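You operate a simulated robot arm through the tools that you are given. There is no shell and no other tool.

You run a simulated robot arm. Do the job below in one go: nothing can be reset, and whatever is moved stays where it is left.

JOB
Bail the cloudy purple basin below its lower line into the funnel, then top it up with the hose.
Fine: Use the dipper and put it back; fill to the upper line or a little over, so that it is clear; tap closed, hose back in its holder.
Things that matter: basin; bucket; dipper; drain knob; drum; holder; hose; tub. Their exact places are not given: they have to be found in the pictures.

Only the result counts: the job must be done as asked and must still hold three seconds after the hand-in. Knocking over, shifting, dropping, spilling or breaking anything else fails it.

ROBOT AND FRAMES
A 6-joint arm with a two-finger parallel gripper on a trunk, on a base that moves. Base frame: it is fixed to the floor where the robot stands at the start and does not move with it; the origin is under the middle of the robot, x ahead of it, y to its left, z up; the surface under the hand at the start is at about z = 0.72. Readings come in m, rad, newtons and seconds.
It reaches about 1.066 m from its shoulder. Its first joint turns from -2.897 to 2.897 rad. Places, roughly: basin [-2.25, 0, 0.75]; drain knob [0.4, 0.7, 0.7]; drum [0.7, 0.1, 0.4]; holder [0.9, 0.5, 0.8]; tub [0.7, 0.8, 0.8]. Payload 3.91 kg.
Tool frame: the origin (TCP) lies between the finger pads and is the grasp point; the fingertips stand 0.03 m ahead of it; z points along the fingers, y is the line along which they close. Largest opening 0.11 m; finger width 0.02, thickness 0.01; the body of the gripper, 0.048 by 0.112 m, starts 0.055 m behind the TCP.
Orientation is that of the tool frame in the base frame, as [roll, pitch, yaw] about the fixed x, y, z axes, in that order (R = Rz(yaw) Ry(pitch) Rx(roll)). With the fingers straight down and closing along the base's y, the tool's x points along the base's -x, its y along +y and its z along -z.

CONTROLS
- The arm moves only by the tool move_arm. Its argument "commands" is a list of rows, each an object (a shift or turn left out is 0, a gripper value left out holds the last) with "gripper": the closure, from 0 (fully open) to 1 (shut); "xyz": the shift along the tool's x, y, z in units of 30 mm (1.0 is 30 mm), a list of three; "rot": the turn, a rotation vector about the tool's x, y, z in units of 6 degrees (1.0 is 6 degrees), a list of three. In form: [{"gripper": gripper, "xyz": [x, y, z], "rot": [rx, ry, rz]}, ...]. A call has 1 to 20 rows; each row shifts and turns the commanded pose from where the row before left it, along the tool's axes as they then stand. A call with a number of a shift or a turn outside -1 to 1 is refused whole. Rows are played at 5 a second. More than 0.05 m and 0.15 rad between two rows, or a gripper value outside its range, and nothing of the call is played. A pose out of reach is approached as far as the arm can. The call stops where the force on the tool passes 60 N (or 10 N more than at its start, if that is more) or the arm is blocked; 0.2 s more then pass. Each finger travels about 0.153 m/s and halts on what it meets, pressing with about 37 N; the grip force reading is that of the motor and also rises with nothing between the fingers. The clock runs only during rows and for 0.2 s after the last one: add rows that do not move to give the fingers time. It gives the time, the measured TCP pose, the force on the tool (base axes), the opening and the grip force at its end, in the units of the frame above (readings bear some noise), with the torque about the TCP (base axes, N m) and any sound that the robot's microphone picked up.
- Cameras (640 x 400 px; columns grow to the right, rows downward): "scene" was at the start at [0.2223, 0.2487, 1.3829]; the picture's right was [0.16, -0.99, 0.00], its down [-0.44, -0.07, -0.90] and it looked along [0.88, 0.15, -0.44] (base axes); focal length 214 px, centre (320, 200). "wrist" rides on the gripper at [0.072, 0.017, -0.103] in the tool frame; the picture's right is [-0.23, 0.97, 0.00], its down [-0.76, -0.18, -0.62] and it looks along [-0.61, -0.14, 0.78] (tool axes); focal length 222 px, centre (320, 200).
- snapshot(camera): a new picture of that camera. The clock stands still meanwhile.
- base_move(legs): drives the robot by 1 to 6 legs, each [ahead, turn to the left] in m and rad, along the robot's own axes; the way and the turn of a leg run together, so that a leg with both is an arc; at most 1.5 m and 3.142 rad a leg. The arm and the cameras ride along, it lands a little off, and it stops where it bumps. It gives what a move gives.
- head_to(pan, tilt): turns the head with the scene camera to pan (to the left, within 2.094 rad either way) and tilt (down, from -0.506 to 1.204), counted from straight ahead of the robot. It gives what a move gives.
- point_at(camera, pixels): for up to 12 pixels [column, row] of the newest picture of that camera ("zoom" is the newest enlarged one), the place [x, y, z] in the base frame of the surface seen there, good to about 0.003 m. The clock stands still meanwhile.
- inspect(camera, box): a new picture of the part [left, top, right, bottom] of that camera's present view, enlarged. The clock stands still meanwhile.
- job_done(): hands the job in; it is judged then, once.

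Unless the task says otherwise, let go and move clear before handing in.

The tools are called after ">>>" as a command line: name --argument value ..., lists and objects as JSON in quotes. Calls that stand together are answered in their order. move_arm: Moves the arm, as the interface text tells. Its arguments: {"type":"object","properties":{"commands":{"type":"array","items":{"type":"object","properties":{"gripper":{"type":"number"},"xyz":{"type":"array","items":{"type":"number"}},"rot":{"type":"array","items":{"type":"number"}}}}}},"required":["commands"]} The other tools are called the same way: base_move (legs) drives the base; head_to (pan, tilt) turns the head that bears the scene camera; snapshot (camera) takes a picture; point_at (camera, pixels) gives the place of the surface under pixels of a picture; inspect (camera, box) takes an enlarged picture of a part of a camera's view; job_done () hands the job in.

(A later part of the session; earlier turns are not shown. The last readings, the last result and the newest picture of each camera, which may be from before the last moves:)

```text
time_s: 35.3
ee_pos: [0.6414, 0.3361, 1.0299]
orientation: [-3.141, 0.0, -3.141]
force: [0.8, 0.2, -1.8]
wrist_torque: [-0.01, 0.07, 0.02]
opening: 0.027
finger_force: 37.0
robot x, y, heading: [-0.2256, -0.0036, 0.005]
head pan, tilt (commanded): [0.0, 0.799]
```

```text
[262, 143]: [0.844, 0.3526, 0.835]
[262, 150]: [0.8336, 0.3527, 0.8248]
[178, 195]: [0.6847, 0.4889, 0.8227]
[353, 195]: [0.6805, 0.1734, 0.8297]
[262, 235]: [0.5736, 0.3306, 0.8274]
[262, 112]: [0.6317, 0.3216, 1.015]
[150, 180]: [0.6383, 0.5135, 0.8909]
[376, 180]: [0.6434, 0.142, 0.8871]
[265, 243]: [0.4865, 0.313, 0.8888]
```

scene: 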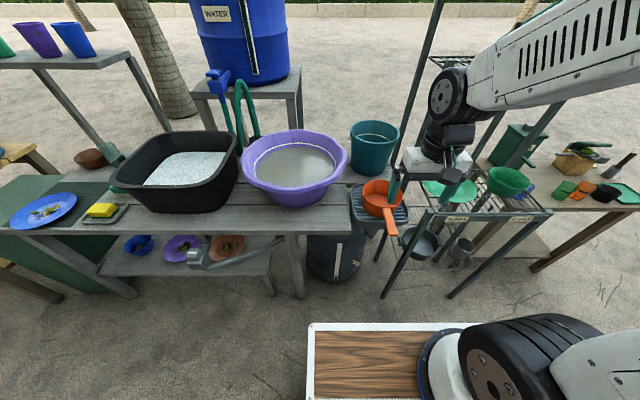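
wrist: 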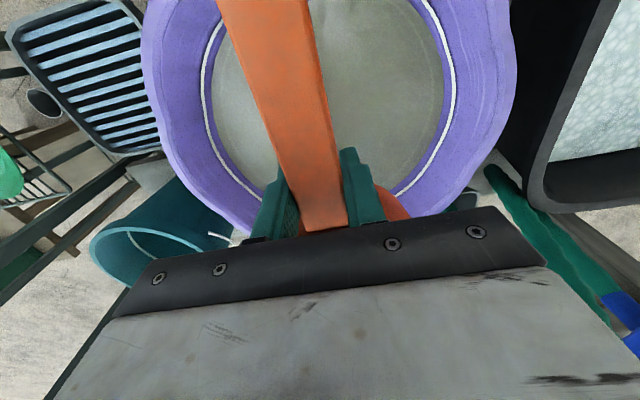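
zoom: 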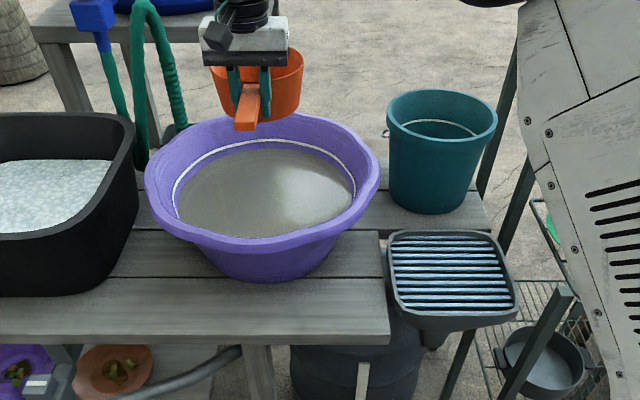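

The line circle fits a centre of (0.685, 0.333) with radius 0.160 at z≈0.838, and the dipper position suits it. I'll lower the cup level into the water, watching forces.

>>> move_arm --commands '[{"xyz": [0, 0, 1]}, {"xyz": [0, 0, 1]}, {"xyz": [0, 0, 1]}, {"xyz": [0, 0, 1]}, {"xyz": [0, 0, 0.8]}, {"xyz": [0, 0, 0.5]}, {"xyz": [0, 0, 0.5]}, {"xyz": [0, 0, 0.5]}, {"xyz": [0, 0, 0.3]}, {"xyz": [0, 0, 0]}]'

>>> snapshot --camera "wrist"

>>> inspect --camera "scene" --box '[200, 80, 400, 230]'

```text
time_s: 37.5
ee_pos: [0.6419, 0.3348, 0.8305]
orientation: [-3.141, 0.001, -3.14]
force: [0.8, -0.7, -1.0]
wrist_torque: [-0.01, 0.08, 0.0]
opening: 0.0271
finger_force: 36.5
robot x, y, heading: [-0.2222, 0.0006, 0.005]
head pan, tilt (commanded): [0.0, 0.799]
```

```text
taken
```

wrist: 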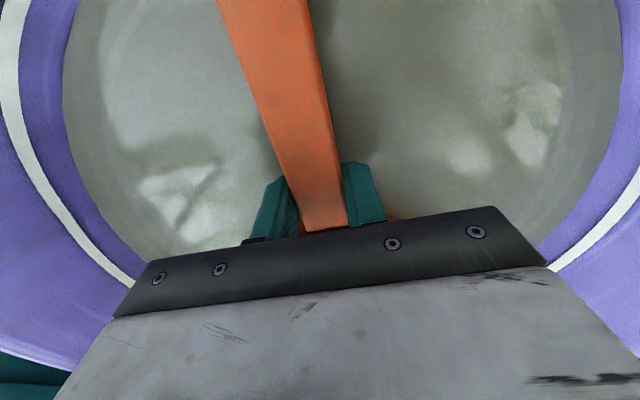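

```text
2.67 times, centred on (300, 155) of scene
```

zoom: 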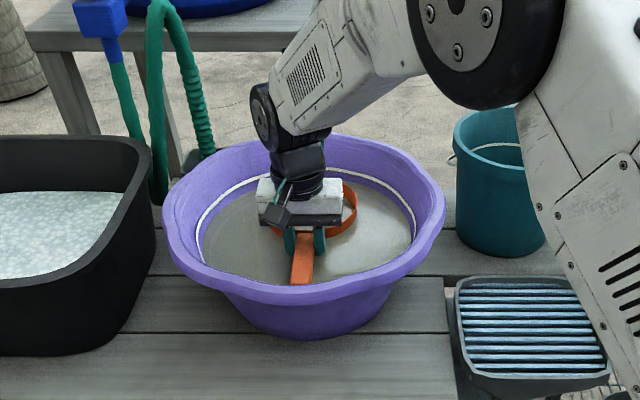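

The cup is partly submerged with no contact yet. I'll go another 25 mm down slowly so its rim passes under the surface.

>>> move_arm --commands '[{"xyz": [0, 0, 0.3]}, {"xyz": [0, 0, 0.3]}, {"xyz": [0, 0, 0.25]}, {"xyz": [0, 0, 0]}, {"xyz": [0, 0, 0]}, {"xyz": [0, 0, 0]}]'

>>> inspect --camera "scene" --box '[240, 100, 360, 210]'

```text
time_s: 38.9
ee_pos: [0.6421, 0.3343, 0.8055]
orientation: [3.141, 0.0, -3.139]
force: [0.0, 0.5, -7.4]
wrist_torque: [-0.02, 0.45, 0.02]
opening: 0.0273
finger_force: 37.1
robot x, y, heading: [-0.2223, 0.003, 0.001]
head pan, tilt (commanded): [0.0, 0.799]
```

```text
3.64 times, centred on (300, 155) of scene
```

zoom: 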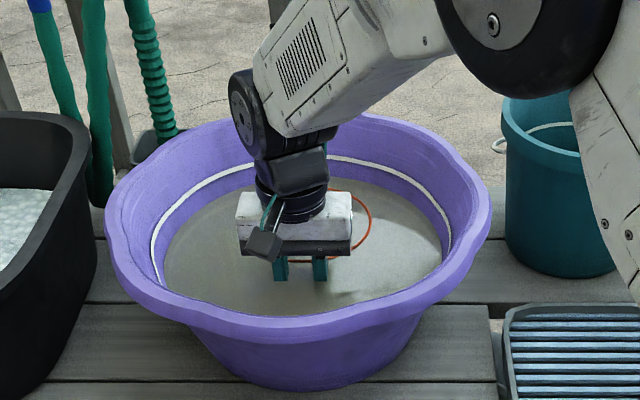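

The force jumped to −7.4 N, so the cup took in about 0.57 L. I'll raise it slowly and level.

>>> move_arm --commands '[{"xyz": [0, 0, -0.2]}, {"xyz": [0, 0, -0.3]}, {"xyz": [0, 0, -0.4]}, {"xyz": [0, 0, -0.5]}, {"xyz": [0, 0, -0.6]}, {"xyz": [0, 0, -0.6]}, {"xyz": [0, 0, -0.6]}, {"xyz": [0, 0, -0.6]}, {"xyz": [0, 0, -0.6]}, {"xyz": [0, 0, -0.6]}, {"xyz": [0, 0, -0.6]}, {"xyz": [0, 0, -0.6]}, {"xyz": [0, 0, -0.4]}, {"xyz": [0, 0, -0.2]}, {"xyz": [0, 0, 0]}]'

>>> snapshot --camera "wrist"

>>> inspect --camera "scene" --box '[220, 60, 420, 210]'

```text
time_s: 42.1
ee_pos: [0.641, 0.335, 1.0093]
orientation: [3.14, -0.001, -3.138]
force: [0.1, 0.2, -6.0]
wrist_torque: [0.05, 0.48, 0.03]
opening: 0.0272
finger_force: 37.2
robot x, y, heading: [-0.2179, -0.0024, 0.004]
head pan, tilt (commanded): [0.0, 0.799]
```

```text
taken
```

wrist: 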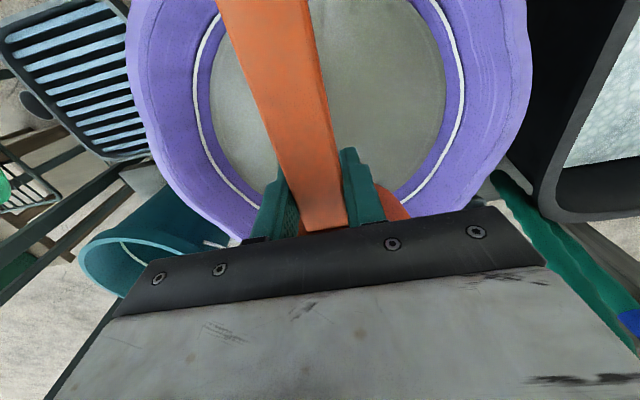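

```text
2.67 times, centred on (320, 135) of scene
```

zoom: 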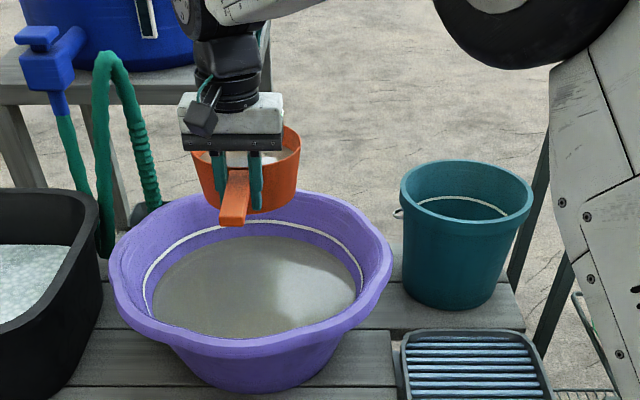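

The cup now carries about 0.45 L and hangs level at z≈1.01 (zoom (245,165)). I'll move it gently over to the funnel.

>>> move_arm --commands '[{"xyz": [0.1, -0.2, 0]}, {"xyz": [0.2, -0.4, 0]}, {"xyz": [0.3, -0.6, 0]}, {"xyz": [0.4, -0.75, 0]}, {"xyz": [0.4, -0.75, 0]}, {"xyz": [0.4, -0.75, 0]}, {"xyz": [0.4, -0.75, 0]}, {"xyz": [0.4, -0.75, 0]}, {"xyz": [0.4, -0.75, 0]}, {"xyz": [0.4, -0.75, 0]}, {"xyz": [0.4, -0.75, 0]}, {"xyz": [0.4, -0.75, 0]}, {"xyz": [0.35, -0.7, 0]}, {"xyz": [0.3, -0.6, 0.2]}, {"xyz": [0.15, -0.3, 0.4]}, {"xyz": [0, -0.12, 0.6]}, {"xyz": [0, 0, 0.6]}, {"xyz": [0, 0, 0.5]}, {"xyz": [0, 0, 0.3]}, {"xyz": [0, 0, 0]}]'

>>> snapshot --camera "scene"

>>> inspect --camera "scene" --box '[280, 80, 480, 240]'

```text
time_s: 46.3
ee_pos: [0.4918, 0.0441, 0.9309]
orientation: [3.14, -0.001, -3.139]
force: [0.0, -0.1, -6.3]
wrist_torque: [0.01, 0.49, 0.01]
opening: 0.027
finger_force: 36.9
robot x, y, heading: [-0.2207, 0.002, 0.005]
head pan, tilt (commanded): [0.0, 0.799]
```

```text
taken
```

scene: 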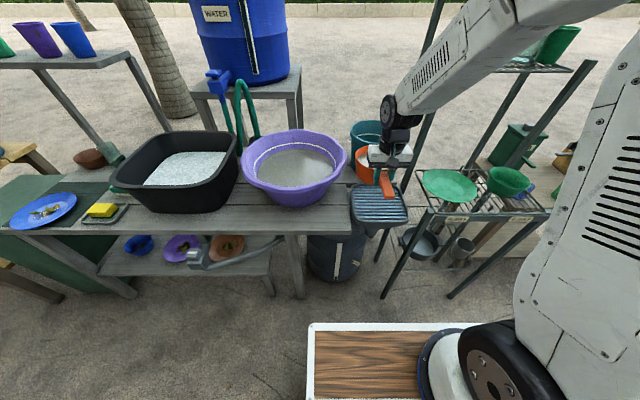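

```text
2.50 times, centred on (380, 160) of scene
```

zoom: 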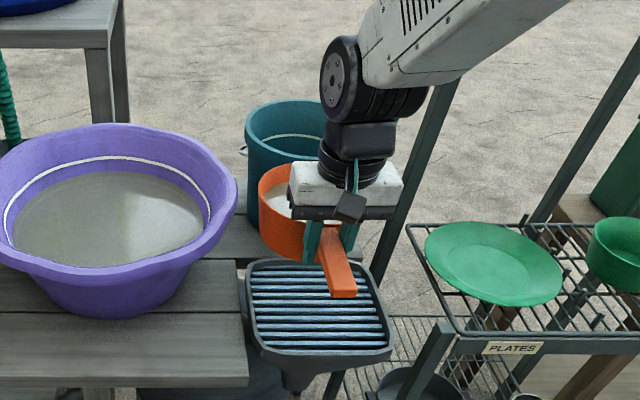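

The dipper is over the funnel with its load unchanged (−6.3 N). I'll roll it about the handle towards −y in steps, watching the pour.

>>> move_arm --commands '[{"rot": [-0.6, 0, 0]}, {"rot": [-0.8, 0, 0]}, {"rot": [-0.8, 0, 0]}, {"rot": [-0.8, 0, 0]}, {"rot": [-0.8, 0, 0]}, {"rot": [0, 0, 0]}, {"rot": [0, 0, 0]}]'

>>> inspect --camera "scene" --box '[280, 80, 480, 240]'

```text
time_s: 47.9
ee_pos: [0.4912, 0.0447, 0.9311]
orientation: [2.743, -0.001, -3.14]
force: [0.8, 0.2, -6.2]
wrist_torque: [-0.07, 0.43, 0.0]
opening: 0.0272
finger_force: 37.5
robot x, y, heading: [-0.221, -0.0021, 0.004]
head pan, tilt (commanded): [0.0, 0.799]
```

```text
2.50 times, centred on (380, 160) of scene
```

zoom: 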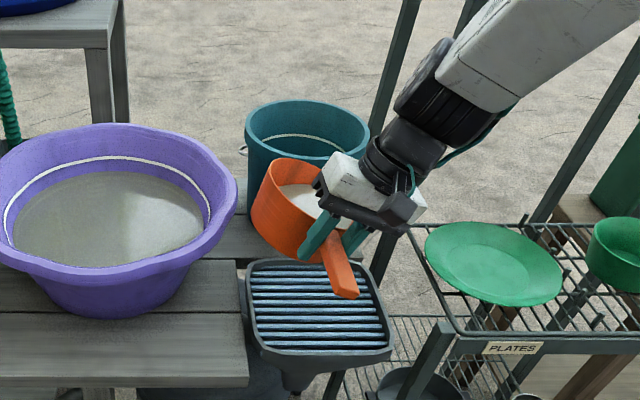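

At 23° of roll nothing has poured yet and the arm tracks well. I'll continue to about 60°.

>>> move_arm --commands '[{"rot": [-0.7, 0, 0]}, {"rot": [-0.7, 0, 0]}, {"rot": [-0.7, 0, 0]}, {"rot": [-0.7, 0, 0]}, {"rot": [-0.7, 0, 0]}, {"rot": [-0.7, 0, 0]}, {"rot": [-0.7, 0, 0]}, {"rot": [-0.7, 0, 0]}, {"rot": [0, 0, 0]}]'

>>> inspect --camera "scene" --box '[280, 80, 480, 240]'

```text
time_s: 49.9
ee_pos: [0.4906, 0.0446, 0.9312]
orientation: [2.153, 0.001, -3.14]
force: [-0.3, 0.4, -2.4]
wrist_torque: [-0.02, 0.16, 0.01]
opening: 0.0274
finger_force: 36.9
robot x, y, heading: [-0.2256, -0.0027, 0.007]
head pan, tilt (commanded): [0.0, 0.799]
```

```text
2.50 times, centred on (380, 160) of scene
```

zoom: 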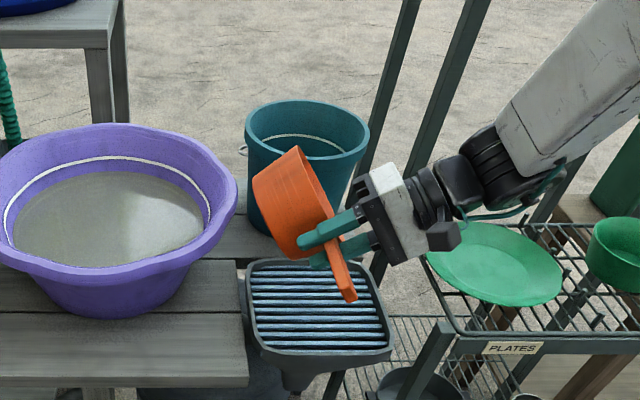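

Most of the load has gone (−2.4 N at 57°) with no water seen outside the funnel. I'll finish the roll to about 92° and pause to drain.

>>> move_arm --commands '[{"rot": [-0.7, 0, 0]}, {"rot": [-0.7, 0, 0]}, {"rot": [-0.7, 0, 0]}, {"rot": [-0.7, 0, 0]}, {"rot": [-0.7, 0, 0]}, {"rot": [-0.7, 0, 0]}, {"rot": [-0.7, 0, 0]}, {"rot": [-0.7, 0, 0]}, {"rot": [0, 0, 0]}, {"rot": [0, 0, 0]}, {"rot": [0, 0, 0]}]'

>>> inspect --camera "scene" --box '[280, 80, 480, 240]'

```text
time_s: 52.3
ee_pos: [0.4915, 0.0449, 0.9311]
orientation: [1.571, 0.0, -3.139]
force: [-0.2, -0.2, -1.9]
wrist_torque: [-0.03, 0.11, 0.03]
opening: 0.027
finger_force: 37.5
robot x, y, heading: [-0.2209, -0.0007, 0.001]
head pan, tilt (commanded): [0.0, 0.799]
```

```text
2.50 times, centred on (380, 160) of scene
```

zoom: 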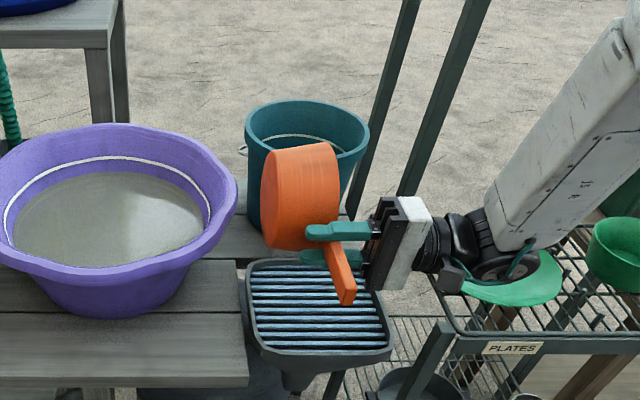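

The cup is drained (−1.9 N, roll 90°). I'll roll back upright, raise it and head for the basin again.

>>> move_arm --commands '[{"rot": [1, 0, 0]}, {"rot": [1, 0, 0]}, {"rot": [1, 0, 0]}, {"rot": [1, 0, 0]}, {"rot": [1, 0, 0]}, {"rot": [1, 0, 0]}, {"rot": [1, 0, 0]}, {"rot": [1, 0, 0]}, {"rot": [1, 0, 0]}, {"rot": [1, 0, 0]}, {"rot": [1, 0, 0]}, {"rot": [1, 0, 0]}, {"rot": [1, 0, 0]}, {"rot": [1, 0, 0]}, {"rot": [1, 0, 0]}, {"xyz": [0, 0, -0.9]}, {"xyz": [0, 0, -0.9]}, {"xyz": [-0.3, 0.6, 0]}, {"xyz": [-0.5, 0.96, 0]}, {"xyz": [0, 0, 0]}]'

>>> inspect --camera "scene" --box '[200, 60, 440, 240]'

```text
time_s: 56.5
ee_pos: [0.5152, 0.092, 0.986]
orientation: [3.141, 0.001, 3.14]
force: [-0.6, -0.5, -1.3]
wrist_torque: [0.02, 0.09, 0.02]
opening: 0.027
finger_force: 37.3
robot x, y, heading: [-0.2232, -0.0017, -0.0]
head pan, tilt (commanded): [0.0, 0.799]
```

```text
2.22 times, centred on (320, 150) of scene
```

zoom: 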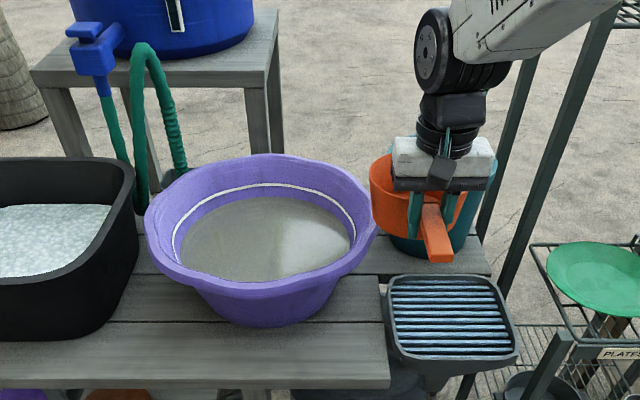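

The cup is upright and empty, on its way back. I'll read the new water level, and continue to the basin and dip again.

>>> point_at --camera "zoom" --pixels '[[265, 250], [230, 230], [300, 250], [265, 205], [205, 265]]'

>>> move_arm --commands '[{"xyz": [-0.47, 0.897, 0]}, {"xyz": [-0.47, 0.897, 0]}, {"xyz": [-0.47, 0.897, 0]}, {"xyz": [-0.47, 0.897, 0]}, {"xyz": [-0.47, 0.897, 0]}, {"xyz": [-0.47, 0.897, 0]}, {"xyz": [-0.47, 0.897, 0]}, {"xyz": [-0.47, 0.897, 0]}, {"xyz": [-0.47, 0.897, 0]}, {"xyz": [0, 0, 0.7]}, {"xyz": [0, 0, 1]}, {"xyz": [0, 0, 1]}, {"xyz": [0, 0, 1]}, {"xyz": [0, 0, 0.8]}, {"xyz": [0, 0, 0.6]}, {"xyz": [0, 0, 0.4]}, {"xyz": [0, 0, 0.3]}, {"xyz": [0, 0, 0]}]'

```text
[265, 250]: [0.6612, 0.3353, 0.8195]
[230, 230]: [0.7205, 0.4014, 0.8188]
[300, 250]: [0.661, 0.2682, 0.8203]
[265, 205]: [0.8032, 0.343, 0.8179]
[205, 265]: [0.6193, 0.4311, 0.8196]
```

```text
time_s: 60.3
ee_pos: [0.6426, 0.3335, 0.8117]
orientation: [3.141, -0.001, -3.14]
force: [0.3, -0.6, -1.7]
wrist_torque: [-0.01, 0.1, 0.03]
opening: 0.0271
finger_force: 37.1
robot x, y, heading: [-0.2224, -0.0004, -0.001]
head pan, tilt (commanded): [0.0, 0.799]
```

The level fell to about 0.819. I'll ease down another 12 mm to submerge the rim.

>>> move_arm --commands '[{"xyz": [0, 0, 0.15]}, {"xyz": [0, 0, 0.15]}, {"xyz": [0, 0, 0.1]}, {"xyz": [0, 0, 0]}, {"xyz": [0, 0, 0]}, {"xyz": [0, 0, 0]}]'

```text
time_s: 61.7
ee_pos: [0.6411, 0.3339, 0.7993]
orientation: [-3.141, -0.001, -3.141]
force: [0.3, 0.5, -8.9]
wrist_torque: [-0.04, 0.62, 0.01]
opening: 0.027
finger_force: 36.7
robot x, y, heading: [-0.2221, 0.0042, 0.003]
head pan, tilt (commanded): [0.0, 0.799]
```

The cup is full (−8.9 N, ~0.7 L) with no bottom contact. I'll lift it slowly and carry it up.

>>> move_arm --commands '[{"xyz": [0, 0, -0.1]}, {"xyz": [0, 0, -0.15]}, {"xyz": [0, 0, -0.2]}, {"xyz": [0, 0, -0.25]}, {"xyz": [0, 0, -0.3]}, {"xyz": [0, 0, -0.4]}, {"xyz": [0, 0, -0.5]}, {"xyz": [0, 0, -0.5]}, {"xyz": [0, 0, -0.5]}, {"xyz": [0, 0, -0.6]}, {"xyz": [0, 0, -0.6]}, {"xyz": [0, 0, -0.6]}, {"xyz": [0, 0, -0.6]}, {"xyz": [0, 0, -0.5]}, {"xyz": [0, 0, -0.4]}, {"xyz": [0, 0, -0.2]}, {"xyz": [0, 0, 0]}]'

>>> inspect --camera "scene" --box '[200, 60, 440, 240]'

```text
time_s: 65.3
ee_pos: [0.6424, 0.3336, 0.9916]
orientation: [3.14, 0.002, -3.138]
force: [0.9, 0.2, -8.4]
wrist_torque: [0.01, 0.63, -0.01]
opening: 0.0274
finger_force: 36.9
robot x, y, heading: [-0.2218, -0.0013, 0.002]
head pan, tilt (commanded): [0.0, 0.799]
```

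```text
2.22 times, centred on (320, 150) of scene
```

zoom: 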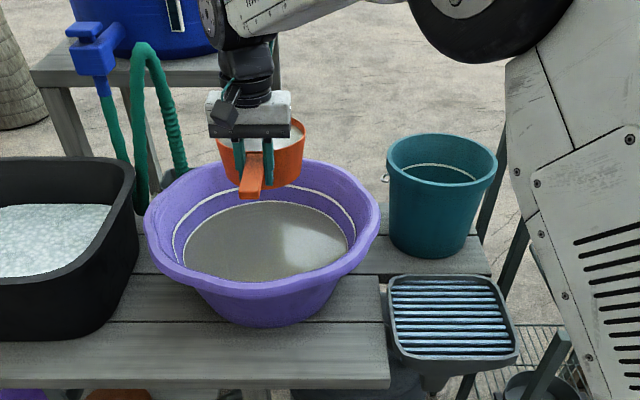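

Carrying about 0.67 L now, and a second white line seems to appear at the water's edge (zoom (240,203)). I'll zoom on it before going on.

>>> inspect --camera "scene" --box '[245, 120, 350, 190]'

>>> point_at --camera "zoom" --pixels '[[310, 200], [140, 200], [450, 170], [230, 140], [225, 100], [260, 115], [110, 180], [490, 160], [380, 135], [100, 215], [470, 200], [310, 330]]'

```text
5.71 times, centred on (298, 155) of scene
```

zoom: 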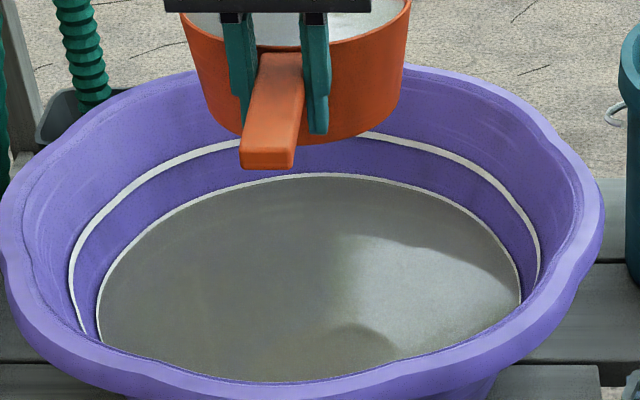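

```text
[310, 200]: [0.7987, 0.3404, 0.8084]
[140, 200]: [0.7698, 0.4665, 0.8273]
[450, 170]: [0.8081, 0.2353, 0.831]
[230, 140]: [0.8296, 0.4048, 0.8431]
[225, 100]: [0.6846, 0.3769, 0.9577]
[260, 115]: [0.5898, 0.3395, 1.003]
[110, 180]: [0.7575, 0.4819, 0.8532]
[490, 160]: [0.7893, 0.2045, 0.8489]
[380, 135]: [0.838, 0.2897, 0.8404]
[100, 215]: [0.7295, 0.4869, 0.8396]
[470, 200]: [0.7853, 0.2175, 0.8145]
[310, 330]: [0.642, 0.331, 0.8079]
```

The lower line is at z≈0.809, right at the present surface, so more scoops are needed to get clearly below it. I'll carry this full load gently to the funnel.

>>> move_arm --commands '[{"xyz": [0.08, -0.15, 0]}, {"xyz": [0.15, -0.3, 0]}, {"xyz": [0.25, -0.45, 0]}, {"xyz": [0.3, -0.6, 0]}, {"xyz": [0.37, -0.7, 0]}, {"xyz": [0.37, -0.7, 0]}, {"xyz": [0.37, -0.7, 0]}, {"xyz": [0.37, -0.7, 0]}, {"xyz": [0.37, -0.7, 0]}, {"xyz": [0.37, -0.7, 0]}, {"xyz": [0.37, -0.7, 0]}, {"xyz": [0.37, -0.7, 0]}, {"xyz": [0.37, -0.7, 0]}, {"xyz": [0.37, -0.7, 0]}, {"xyz": [0.3, -0.6, 0.2]}, {"xyz": [0.2, -0.4, 0.4]}, {"xyz": [0.1, -0.12, 0.5]}, {"xyz": [0, 0, 0.5]}, {"xyz": [0, 0, 0.3]}, {"xyz": [0, 0, 0.1]}]'

>>> inspect --camera "scene" --box '[240, 80, 480, 260]'

```text
time_s: 69.5
ee_pos: [0.4906, 0.0456, 0.9314]
orientation: [3.141, 0.0, -3.139]
force: [0.7, -0.9, -8.9]
wrist_torque: [-0.02, 0.64, 0.01]
opening: 0.027
finger_force: 37.4
robot x, y, heading: [-0.2231, -0.004, 0.002]
head pan, tilt (commanded): [0.0, 0.799]
```

```text
2.22 times, centred on (360, 170) of scene
```

zoom: 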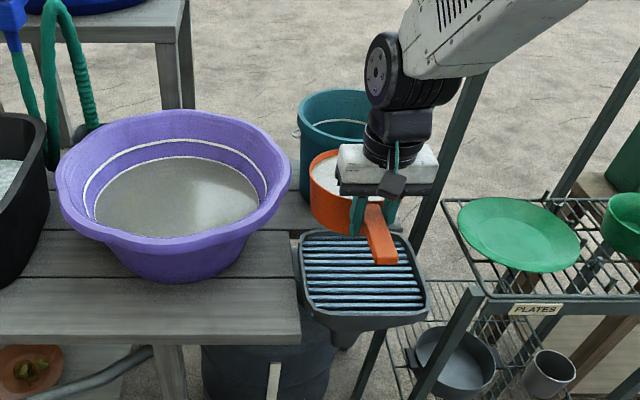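

No loss in transit (−8.9 N). I'll pour with a steady 90° roll over four seconds.

>>> move_arm --commands '[{"rot": [-0.75, 0, 0]}, {"rot": [-0.75, 0, 0]}, {"rot": [-0.75, 0, 0]}, {"rot": [-0.75, 0, 0]}, {"rot": [-0.75, 0, 0]}, {"rot": [-0.75, 0, 0]}, {"rot": [-0.75, 0, 0]}, {"rot": [-0.75, 0, 0]}, {"rot": [-0.75, 0, 0]}, {"rot": [-0.75, 0, 0]}, {"rot": [-0.75, 0, 0]}, {"rot": [-0.75, 0, 0]}, {"rot": [-0.75, 0, 0]}, {"rot": [-0.75, 0, 0]}, {"rot": [-0.75, 0, 0]}, {"rot": [-0.75, 0, 0]}, {"rot": [-0.75, 0, 0]}, {"rot": [-0.75, 0, 0]}, {"rot": [-0.75, 0, 0]}, {"rot": [-0.75, 0, 0]}]'

>>> inspect --camera "scene" --box '[240, 80, 480, 260]'

```text
time_s: 73.7
ee_pos: [0.4894, 0.0443, 0.9319]
orientation: [1.57, 0.0, 3.141]
force: [0.7, 0.7, -1.2]
wrist_torque: [-0.02, 0.12, -0.03]
opening: 0.0271
finger_force: 36.8
robot x, y, heading: [-0.2208, -0.0, 0.0]
head pan, tilt (commanded): [0.0, 0.799]
```

```text
2.22 times, centred on (360, 170) of scene
```

zoom: 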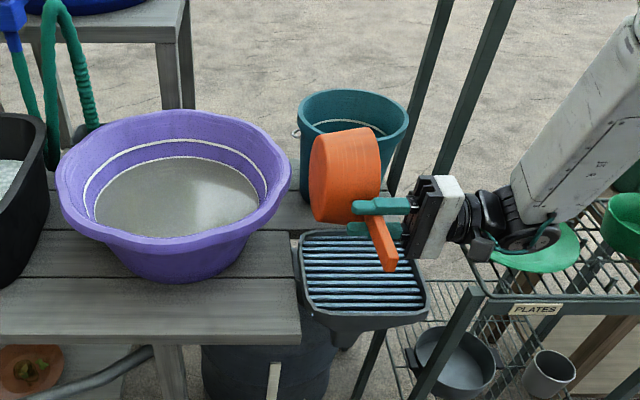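

Poured clean with nothing outside the funnel. I'll roll back upright and return to the basin for the third scoop.

>>> move_arm --commands '[{"rot": [1, 0, 0]}, {"rot": [1, 0, 0]}, {"rot": [1, 0, 0]}, {"rot": [1, 0, 0]}, {"rot": [1, 0, 0]}, {"rot": [1, 0, 0]}, {"rot": [1, 0, 0]}, {"rot": [1, 0, 0]}, {"rot": [1, 0, 0]}, {"rot": [1, 0, 0]}, {"rot": [1, 0, 0]}, {"rot": [1, 0, 0]}, {"rot": [1, 0, 0]}, {"rot": [1, 0, 0]}, {"rot": [1, 0, 0]}, {"xyz": [0, 0, -0.9]}, {"xyz": [0, 0, -0.9]}, {"xyz": [-0.3, 0.6, 0]}, {"xyz": [-0.5, 0.96, 0]}, {"xyz": [-0.5, 0.96, 0]}]'

>>> move_arm --commands '[{"xyz": [-0.46, 0.897, 0]}, {"xyz": [-0.46, 0.897, 0]}, {"xyz": [-0.46, 0.897, 0]}, {"xyz": [-0.46, 0.897, 0]}, {"xyz": [-0.46, 0.897, 0]}, {"xyz": [-0.46, 0.897, 0]}, {"xyz": [-0.46, 0.897, 0]}, {"xyz": [-0.46, 0.85, 0]}, {"xyz": [0, 0, 0.7]}, {"xyz": [0, 0, 1]}, {"xyz": [0, 0, 1]}, {"xyz": [0, 0, 1]}, {"xyz": [0, 0, 0.8]}, {"xyz": [0, 0, 0.6]}, {"xyz": [0, 0, 0.4]}, {"xyz": [0, 0, 0.3]}, {"xyz": [0, 0, 0.2]}, {"xyz": [0, 0, 0]}]'

```text
time_s: 77.9
ee_pos: [0.5292, 0.1214, 0.9855]
orientation: [3.141, -0.001, -3.14]
force: [-0.4, -0.2, -1.9]
wrist_torque: [0.01, 0.1, 0.03]
opening: 0.0273
finger_force: 36.8
robot x, y, heading: [-0.2239, 0.0027, 0.002]
head pan, tilt (commanded): [0.0, 0.799]
```

```text
time_s: 81.7
ee_pos: [0.6395, 0.3338, 0.805]
orientation: [-3.141, -0.001, -3.141]
force: [-0.7, 0.6, -1.3]
wrist_torque: [0.0, 0.06, -0.01]
opening: 0.0272
finger_force: 36.3
robot x, y, heading: [-0.22, -0.0005, 0.005]
head pan, tilt (commanded): [0.0, 0.799]
```

The cup floats with its rim just above the surface at TCP z=0.805. I'll ease down 12 mm in 3 mm steps, watching for bottom contact.

>>> move_arm --commands '[{"xyz": [0, 0, 0.1]}, {"xyz": [0, 0, 0.1]}, {"xyz": [0, 0, 0.1]}, {"xyz": [0, 0, 0.1]}, {"xyz": [0, 0, 0]}, {"xyz": [0, 0, 0]}]'

>>> inspect --camera "scene" --box '[240, 100, 360, 210]'

```text
time_s: 83.1
ee_pos: [0.6381, 0.3351, 0.7934]
orientation: [3.141, -0.001, -3.14]
force: [0.2, -0.2, -7.0]
wrist_torque: [-0.04, 0.39, -0.01]
opening: 0.0273
finger_force: 36.8
robot x, y, heading: [-0.2202, -0.0016, -0.001]
head pan, tilt (commanded): [0.0, 0.799]
```

```text
3.64 times, centred on (300, 155) of scene
```

zoom: 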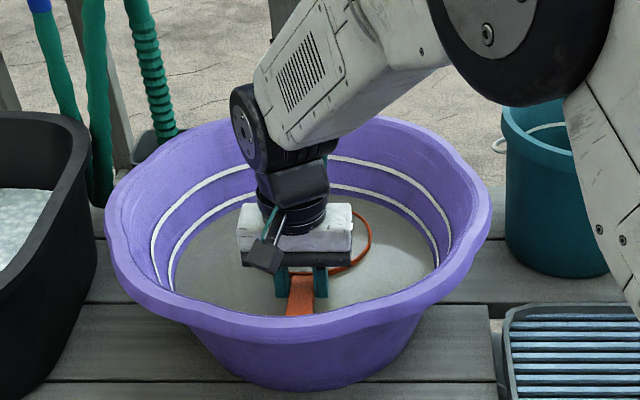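

It's filling (−7.0 N) and still clear of the bottom. I'll wait a second for more inflow.

>>> move_arm --commands '[{"xyz": [0, 0, 0.05]}, {"xyz": [0, 0, 0]}, {"xyz": [0, 0, 0]}, {"xyz": [0, 0, 0]}, {"xyz": [0, 0, 0]}, {"xyz": [0, 0, 0]}]'

```text
time_s: 84.5
ee_pos: [0.6384, 0.3349, 0.7925]
orientation: [-3.141, -0.002, -3.139]
force: [1.5, 1.0, 3.4]
wrist_torque: [0.02, -1.15, 0.05]
opening: 0.0272
finger_force: 37.1
robot x, y, heading: [-0.2266, 0.0002, 0.002]
head pan, tilt (commanded): [0.0, 0.799]
```

The cup just touched the basin bottom (force +3.4 N), so the floor is at z≈0.733. I'll lift slowly now.

>>> move_arm --commands '[{"xyz": [0, 0, -0.1]}, {"xyz": [0, 0, -0.12]}, {"xyz": [0, 0, -0.2]}, {"xyz": [0, 0, -0.25]}, {"xyz": [0, 0, -0.3]}, {"xyz": [0, 0, -0.4]}, {"xyz": [0, 0, -0.5]}, {"xyz": [0, 0, -0.5]}, {"xyz": [0, 0, -0.5]}, {"xyz": [0, 0, -0.6]}, {"xyz": [0, 0, -0.6]}, {"xyz": [0, 0, -0.6]}, {"xyz": [0, 0, -0.6]}, {"xyz": [0, 0, -0.5]}, {"xyz": [0, 0, -0.5]}, {"xyz": [0, 0, -0.3]}, {"xyz": [0, 0, 0]}]'

>>> inspect --camera "scene" --box '[220, 80, 380, 200]'

```text
time_s: 88.1
ee_pos: [0.6396, 0.3341, 0.9883]
orientation: [-3.141, 0.0, -3.14]
force: [0.1, -0.8, -7.7]
wrist_torque: [0.01, 0.56, -0.03]
opening: 0.0273
finger_force: 36.7
robot x, y, heading: [-0.2236, -0.0001, 0.0]
head pan, tilt (commanded): [0.0, 0.799]
```

```text
3.33 times, centred on (300, 140) of scene
```

zoom: 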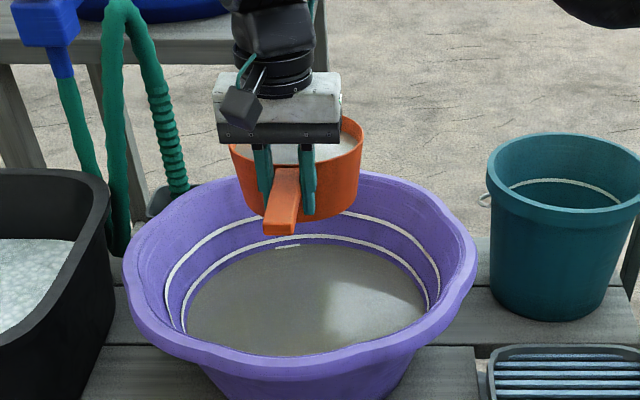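

Loaded with ~0.6 L. There's a short white tick on the far wall at zoom (288,246), just above the water; I'll look at it closely.

>>> inspect --camera "scene" --box '[260, 130, 330, 170]'

>>> point_at --camera "zoom" --pixels '[[290, 240], [290, 250], [300, 290], [400, 215], [320, 200], [320, 190], [150, 250], [260, 240], [350, 230]]'

```text
9.14 times, centred on (295, 150) of scene
```

zoom: 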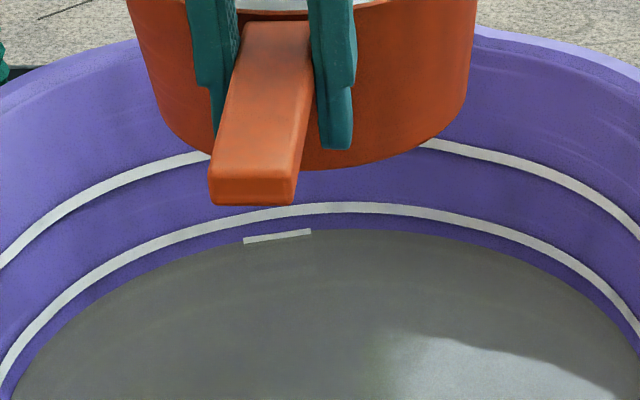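

```text
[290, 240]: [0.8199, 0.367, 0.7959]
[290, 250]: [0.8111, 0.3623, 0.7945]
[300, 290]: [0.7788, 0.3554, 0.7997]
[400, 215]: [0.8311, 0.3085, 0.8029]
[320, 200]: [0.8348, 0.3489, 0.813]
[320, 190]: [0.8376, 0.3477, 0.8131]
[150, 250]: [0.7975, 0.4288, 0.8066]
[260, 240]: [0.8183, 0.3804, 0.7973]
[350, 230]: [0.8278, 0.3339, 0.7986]
```

The tick sits at z≈0.797, right below the lower line; more of it may show as the level falls. I'll carry this load to the funnel.

>>> move_arm --commands '[{"xyz": [0.08, -0.15, 0]}, {"xyz": [0.15, -0.3, 0]}, {"xyz": [0.25, -0.45, 0]}, {"xyz": [0.3, -0.6, 0]}, {"xyz": [0.36, -0.7, 0]}, {"xyz": [0.36, -0.7, 0]}, {"xyz": [0.36, -0.7, 0]}, {"xyz": [0.36, -0.7, 0]}, {"xyz": [0.36, -0.7, 0]}, {"xyz": [0.36, -0.7, 0]}, {"xyz": [0.36, -0.7, 0]}, {"xyz": [0.36, -0.7, 0]}, {"xyz": [0.36, -0.7, 0]}, {"xyz": [0.36, -0.7, 0]}, {"xyz": [0.3, -0.6, 0.2]}, {"xyz": [0.2, -0.4, 0.4]}, {"xyz": [0.1, -0.12, 0.5]}, {"xyz": [0, 0, 0.5]}, {"xyz": [0, 0, 0.2]}, {"xyz": [0, 0, 0.1]}]'

>>> move_arm --commands '[{"rot": [-0.75, 0, 0]}, {"rot": [-0.75, 0, 0]}, {"rot": [-0.75, 0, 0]}, {"rot": [-0.75, 0, 0]}, {"rot": [-0.75, 0, 0]}, {"rot": [-0.75, 0, 0]}, {"rot": [-0.75, 0, 0]}, {"rot": [-0.75, 0, 0]}, {"rot": [-0.75, 0, 0]}, {"rot": [-0.75, 0, 0]}, {"rot": [-0.75, 0, 0]}, {"rot": [-0.75, 0, 0]}, {"rot": [-0.75, 0, 0]}, {"rot": [-0.75, 0, 0]}, {"rot": [-0.75, 0, 0]}, {"rot": [-0.75, 0, 0]}, {"rot": [-0.75, 0, 0]}, {"rot": [-0.75, 0, 0]}, {"rot": [-0.75, 0, 0]}, {"rot": [-0.75, 0, 0]}]'

>>> inspect --camera "scene" --box '[240, 80, 480, 260]'

>>> inspect --camera "scene" --box '[240, 120, 360, 210]'

```text
time_s: 92.3
ee_pos: [0.4901, 0.0459, 0.9305]
orientation: [3.141, 0.0, -3.141]
force: [1.0, -1.3, -7.1]
wrist_torque: [-0.01, 0.53, -0.01]
opening: 0.0273
finger_force: 37.5
robot x, y, heading: [-0.2246, -0.0033, 0.001]
head pan, tilt (commanded): [0.0, 0.799]
```

```text
time_s: 96.5
ee_pos: [0.4896, 0.0462, 0.9328]
orientation: [1.568, 0.001, -3.139]
force: [-0.9, 0.0, -1.0]
wrist_torque: [-0.09, 0.09, 0.02]
opening: 0.0272
finger_force: 37.1
robot x, y, heading: [-0.2199, -0.0022, -0.002]
head pan, tilt (commanded): [0.0, 0.799]
```

```text
2.22 times, centred on (360, 170) of scene
```

zoom: 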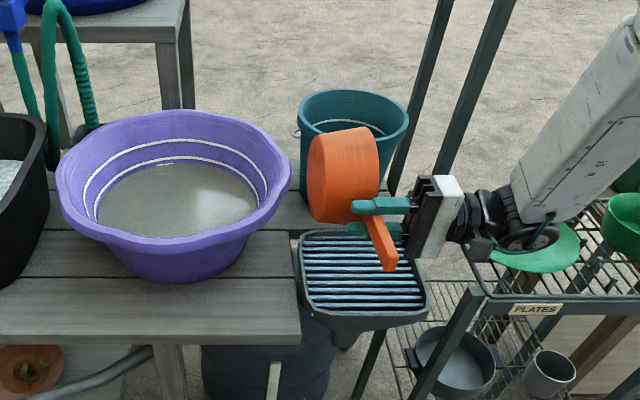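

```text
4.44 times, centred on (300, 165) of scene
```

zoom: 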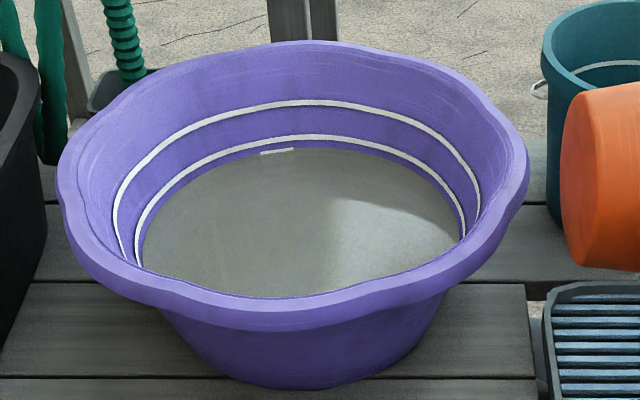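

Water is now about 10 mm below the lower line. For clearer water I'll take further scoops, tilting the cup forward since the depth is small; first roll back and return.

>>> move_arm --commands '[{"rot": [1, 0, 0]}, {"rot": [1, 0, 0]}, {"rot": [1, 0, 0]}, {"rot": [1, 0, 0]}, {"rot": [1, 0, 0]}, {"rot": [1, 0, 0]}, {"rot": [1, 0, 0]}, {"rot": [1, 0, 0]}, {"rot": [1, 0, 0]}, {"rot": [1, 0, 0]}, {"rot": [1, 0, 0]}, {"rot": [1, 0, 0]}, {"rot": [1, 0, 0]}, {"rot": [1, 0, 0]}, {"rot": [1, 0, 0]}, {"xyz": [0, 0, -0.9]}, {"xyz": [0, 0, -0.9]}, {"xyz": [-0.3, 0.6, 0]}, {"xyz": [-0.5, 0.96, 0]}, {"xyz": [-0.5, 0.96, 0]}]'

>>> move_arm --commands '[{"xyz": [-0.525, 0.886, 0]}, {"xyz": [-0.525, 0.886, 0]}, {"xyz": [-0.525, 0.886, 0]}, {"xyz": [-0.525, 0.886, 0]}, {"xyz": [-0.525, 0.886, 0]}, {"xyz": [-0.525, 0.886, 0]}, {"xyz": [-0.525, 0.886, 0]}, {"xyz": [-0.525, 0.886, 0]}, {"rot": [0, 0.833, 0]}, {"rot": [0, 0.833, 0]}, {"rot": [0, 0.833, 0]}, {"rot": [0, 0.833, 0]}, {"rot": [0, 0.833, 0]}, {"xyz": [0, 0, 0]}]'

>>> inspect --camera "scene" --box '[220, 80, 380, 200]'

```text
time_s: 100.7
ee_pos: [0.5299, 0.121, 0.987]
orientation: [3.141, 0.0, -3.141]
force: [0.6, -0.1, -1.4]
wrist_torque: [0.02, 0.09, 0.0]
opening: 0.0272
finger_force: 36.8
robot x, y, heading: [-0.2236, -0.001, -0.002]
head pan, tilt (commanded): [0.0, 0.799]
```

```text
time_s: 103.7
ee_pos: [0.6544, 0.3349, 0.9859]
orientation: [3.14, -0.438, -3.14]
force: [-0.4, 0.9, -1.4]
wrist_torque: [0.01, 0.04, 0.01]
opening: 0.0276
finger_force: 37.2
robot x, y, heading: [-0.2219, 0.0002, -0.002]
head pan, tilt (commanded): [0.0, 0.799]
```

```text
3.33 times, centred on (300, 140) of scene
```

zoom: 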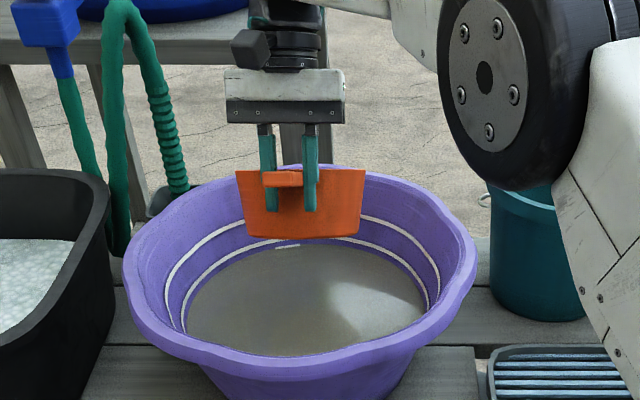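

The cup is tipped 25° forward with its far lip low. I'll lower it to the water, slowing near the floor.

>>> move_arm --commands '[{"xyz": [-0.361, 0, 0.773]}, {"xyz": [-0.361, 0, 0.773]}, {"xyz": [-0.361, 0, 0.773]}, {"xyz": [-0.3, 0, 0.643]}, {"xyz": [-0.2, 0, 0.43]}, {"xyz": [-0.15, 0, 0.32]}, {"xyz": [0, 0, 0]}, {"xyz": [0, 0, 0]}]'

>>> inspect --camera "scene" --box '[220, 80, 380, 200]'

```text
time_s: 105.5
ee_pos: [0.6566, 0.3354, 0.8626]
orientation: [-3.141, -0.437, -3.14]
force: [0.8, -0.8, -3.4]
wrist_torque: [0.01, 0.19, -0.01]
opening: 0.0272
finger_force: 37.0
robot x, y, heading: [-0.2268, -0.0009, 0.003]
head pan, tilt (commanded): [0.0, 0.799]
```

```text
3.33 times, centred on (300, 140) of scene
```

zoom: 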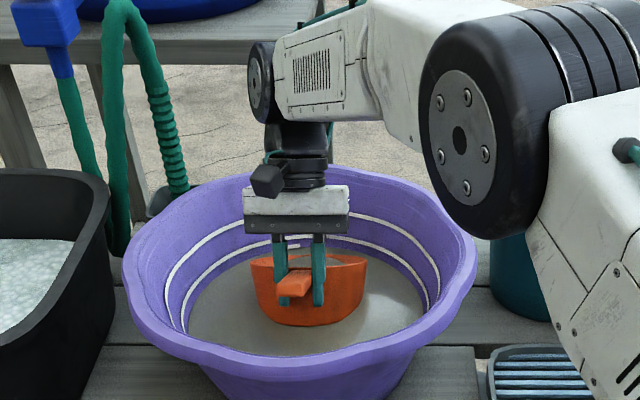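

It's beginning to fill (−3.4 N). I'll go down 8 mm more and wait.

>>> move_arm --commands '[{"xyz": [-0.056, 0, 0.121]}, {"xyz": [-0.056, 0, 0.121]}, {"xyz": [0, 0, 0]}, {"xyz": [0, 0, 0]}, {"xyz": [0, 0, 0]}, {"xyz": [0, 0, 0]}]'

```text
time_s: 106.9
ee_pos: [0.6555, 0.3351, 0.8557]
orientation: [3.141, -0.437, -3.141]
force: [-0.5, 1.6, -5.8]
wrist_torque: [-0.02, 0.28, 0.02]
opening: 0.0274
finger_force: 36.9
robot x, y, heading: [-0.2209, -0.001, 0.001]
head pan, tilt (commanded): [0.0, 0.799]
```

About 0.42 L is in the cup at this tilt. I'll rotate it part-way back to ~14° while keeping its lip at the surface, so it keeps more.

>>> move_arm --commands '[{"xyz": [-0.01, 0, 0.21], "rot": [0, -0.458, 0]}, {"xyz": [-0.01, 0, 0.21], "rot": [0, -0.458, 0]}, {"xyz": [-0.01, 0, 0.2], "rot": [0, -0.458, 0]}, {"xyz": [0, 0, 0.18], "rot": [0, -0.458, 0]}, {"xyz": [0, 0, 0]}]'

```text
time_s: 108.1
ee_pos: [0.6468, 0.3346, 0.832]
orientation: [3.142, -0.244, -3.14]
force: [-0.1, -0.7, -6.4]
wrist_torque: [0.0, 0.37, -0.02]
opening: 0.0275
finger_force: 36.8
robot x, y, heading: [-0.2206, 0.0009, 0.003]
head pan, tilt (commanded): [0.0, 0.799]
```

The cup holds about 0.46 L. I'll lift while levelling it gently.

>>> move_arm --commands '[{"xyz": [0.04, 0, -0.16], "rot": [0, -0.2, 0]}, {"xyz": [0.06, 0, -0.26], "rot": [0, -0.3, 0]}, {"xyz": [0.07, 0, -0.325], "rot": [0, -0.4, 0]}, {"xyz": [0.06, 0, -0.39], "rot": [0, -0.4, 0]}, {"xyz": [0.04, 0, -0.4], "rot": [0, -0.5, 0]}, {"xyz": [0.02, 0, -0.4], "rot": [0, -0.53, 0]}, {"xyz": [0, 0, -0.5]}, {"xyz": [0, 0, -0.6]}, {"xyz": [0, 0, -0.6]}, {"xyz": [0, 0, -0.6]}, {"xyz": [0, 0, -0.6]}, {"xyz": [0, 0, -0.5]}, {"xyz": [0, 0, -0.3]}, {"xyz": [0, 0, 0]}]'

>>> inspect --camera "scene" --box '[220, 80, 380, 200]'

```text
time_s: 111.1
ee_pos: [0.6488, 0.3342, 1.0017]
orientation: [3.141, 0.0, -3.14]
force: [-0.1, -0.6, -6.1]
wrist_torque: [0.0, 0.4, 0.0]
opening: 0.0276
finger_force: 37.1
robot x, y, heading: [-0.2209, -0.0032, 0.002]
head pan, tilt (commanded): [0.0, 0.799]
```

```text
3.33 times, centred on (300, 140) of scene
```

zoom: 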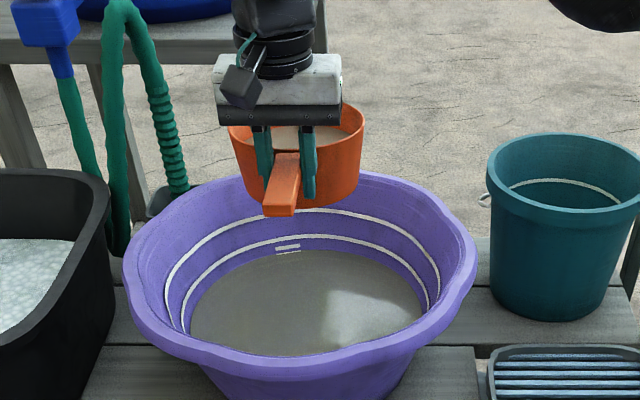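

Loaded with ~0.43 L, and a second short tick shows below the first — it looks like a scale on the wall. I'll zoom once more, then go pour.

>>> inspect --camera "scene" --box '[270, 145, 320, 175]'

>>> point_at --camera "zoom" --pixels '[[250, 100], [250, 200], [320, 200], [240, 160], [240, 120], [240, 90], [320, 300]]'

>>> move_arm --commands '[{"xyz": [0.08, -0.15, 0]}, {"xyz": [0.15, -0.3, 0]}, {"xyz": [0.26, -0.45, 0]}, {"xyz": [0.32, -0.6, 0]}, {"xyz": [0.385, -0.7, 0]}, {"xyz": [0.385, -0.7, 0]}, {"xyz": [0.385, -0.7, 0]}, {"xyz": [0.385, -0.7, 0]}, {"xyz": [0.385, -0.7, 0]}, {"xyz": [0.385, -0.7, 0]}, {"xyz": [0.385, -0.7, 0]}, {"xyz": [0.385, -0.7, 0]}, {"xyz": [0.385, -0.7, 0]}, {"xyz": [0.385, -0.7, 0]}, {"xyz": [0.32, -0.6, 0.2]}, {"xyz": [0.2, -0.4, 0.5]}, {"xyz": [0.1, -0.12, 0.6]}, {"xyz": [0, 0, 0.6]}, {"xyz": [0, 0, 0.3]}, {"xyz": [0, 0, 0.15]}]'

>>> move_arm --commands '[{"rot": [-0.75, 0, 0]}, {"rot": [-0.75, 0, 0]}, {"rot": [-0.75, 0, 0]}, {"rot": [-0.75, 0, 0]}, {"rot": [-0.75, 0, 0]}, {"rot": [-0.75, 0, 0]}, {"rot": [-0.75, 0, 0]}, {"rot": [-0.75, 0, 0]}, {"rot": [-0.75, 0, 0]}, {"rot": [-0.75, 0, 0]}, {"rot": [-0.75, 0, 0]}, {"rot": [-0.75, 0, 0]}, {"rot": [-0.75, 0, 0]}, {"rot": [-0.75, 0, 0]}, {"rot": [-0.75, 0, 0]}, {"rot": [-0.75, 0, 0]}, {"rot": [-0.75, 0, 0]}, {"rot": [-0.75, 0, 0]}, {"rot": [-0.75, 0, 0]}, {"rot": [-0.75, 0, 0]}]'

>>> inspect --camera "scene" --box '[240, 80, 480, 260]'

```text
12.80 times, centred on (295, 160) of scene
```

zoom: 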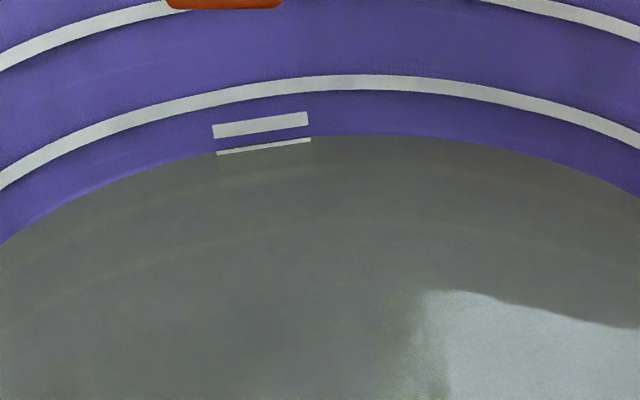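

```text
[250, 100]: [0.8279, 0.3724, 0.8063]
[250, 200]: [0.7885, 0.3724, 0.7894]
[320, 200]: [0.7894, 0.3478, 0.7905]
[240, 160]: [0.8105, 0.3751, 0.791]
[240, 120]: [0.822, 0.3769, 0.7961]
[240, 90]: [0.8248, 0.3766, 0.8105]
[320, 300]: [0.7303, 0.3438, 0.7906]
```

```text
time_s: 115.3
ee_pos: [0.4883, 0.0469, 0.932]
orientation: [-3.141, 0.001, -3.138]
force: [-0.8, -0.2, -6.6]
wrist_torque: [-0.01, 0.4, -0.02]
opening: 0.0275
finger_force: 37.4
robot x, y, heading: [-0.2202, -0.0005, 0.001]
head pan, tilt (commanded): [0.0, 0.799]
```

```text
time_s: 119.5
ee_pos: [0.4889, 0.0448, 0.9329]
orientation: [1.569, 0.0, -3.139]
force: [0.7, -0.7, -0.6]
wrist_torque: [-0.04, 0.05, 0.0]
opening: 0.0271
finger_force: 37.3
robot x, y, heading: [-0.2203, -0.0001, 0.002]
head pan, tilt (commanded): [0.0, 0.799]
```

```text
2.22 times, centred on (360, 170) of scene
```

zoom: 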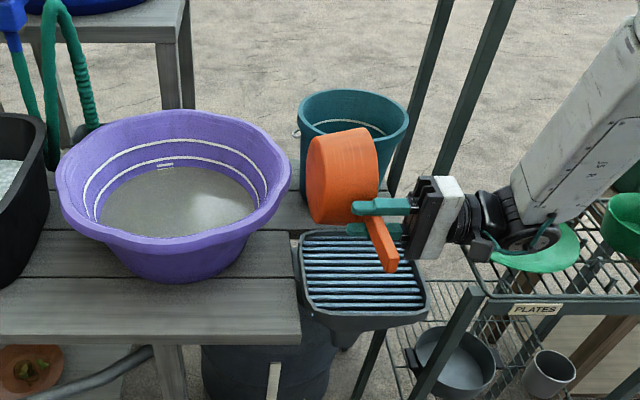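

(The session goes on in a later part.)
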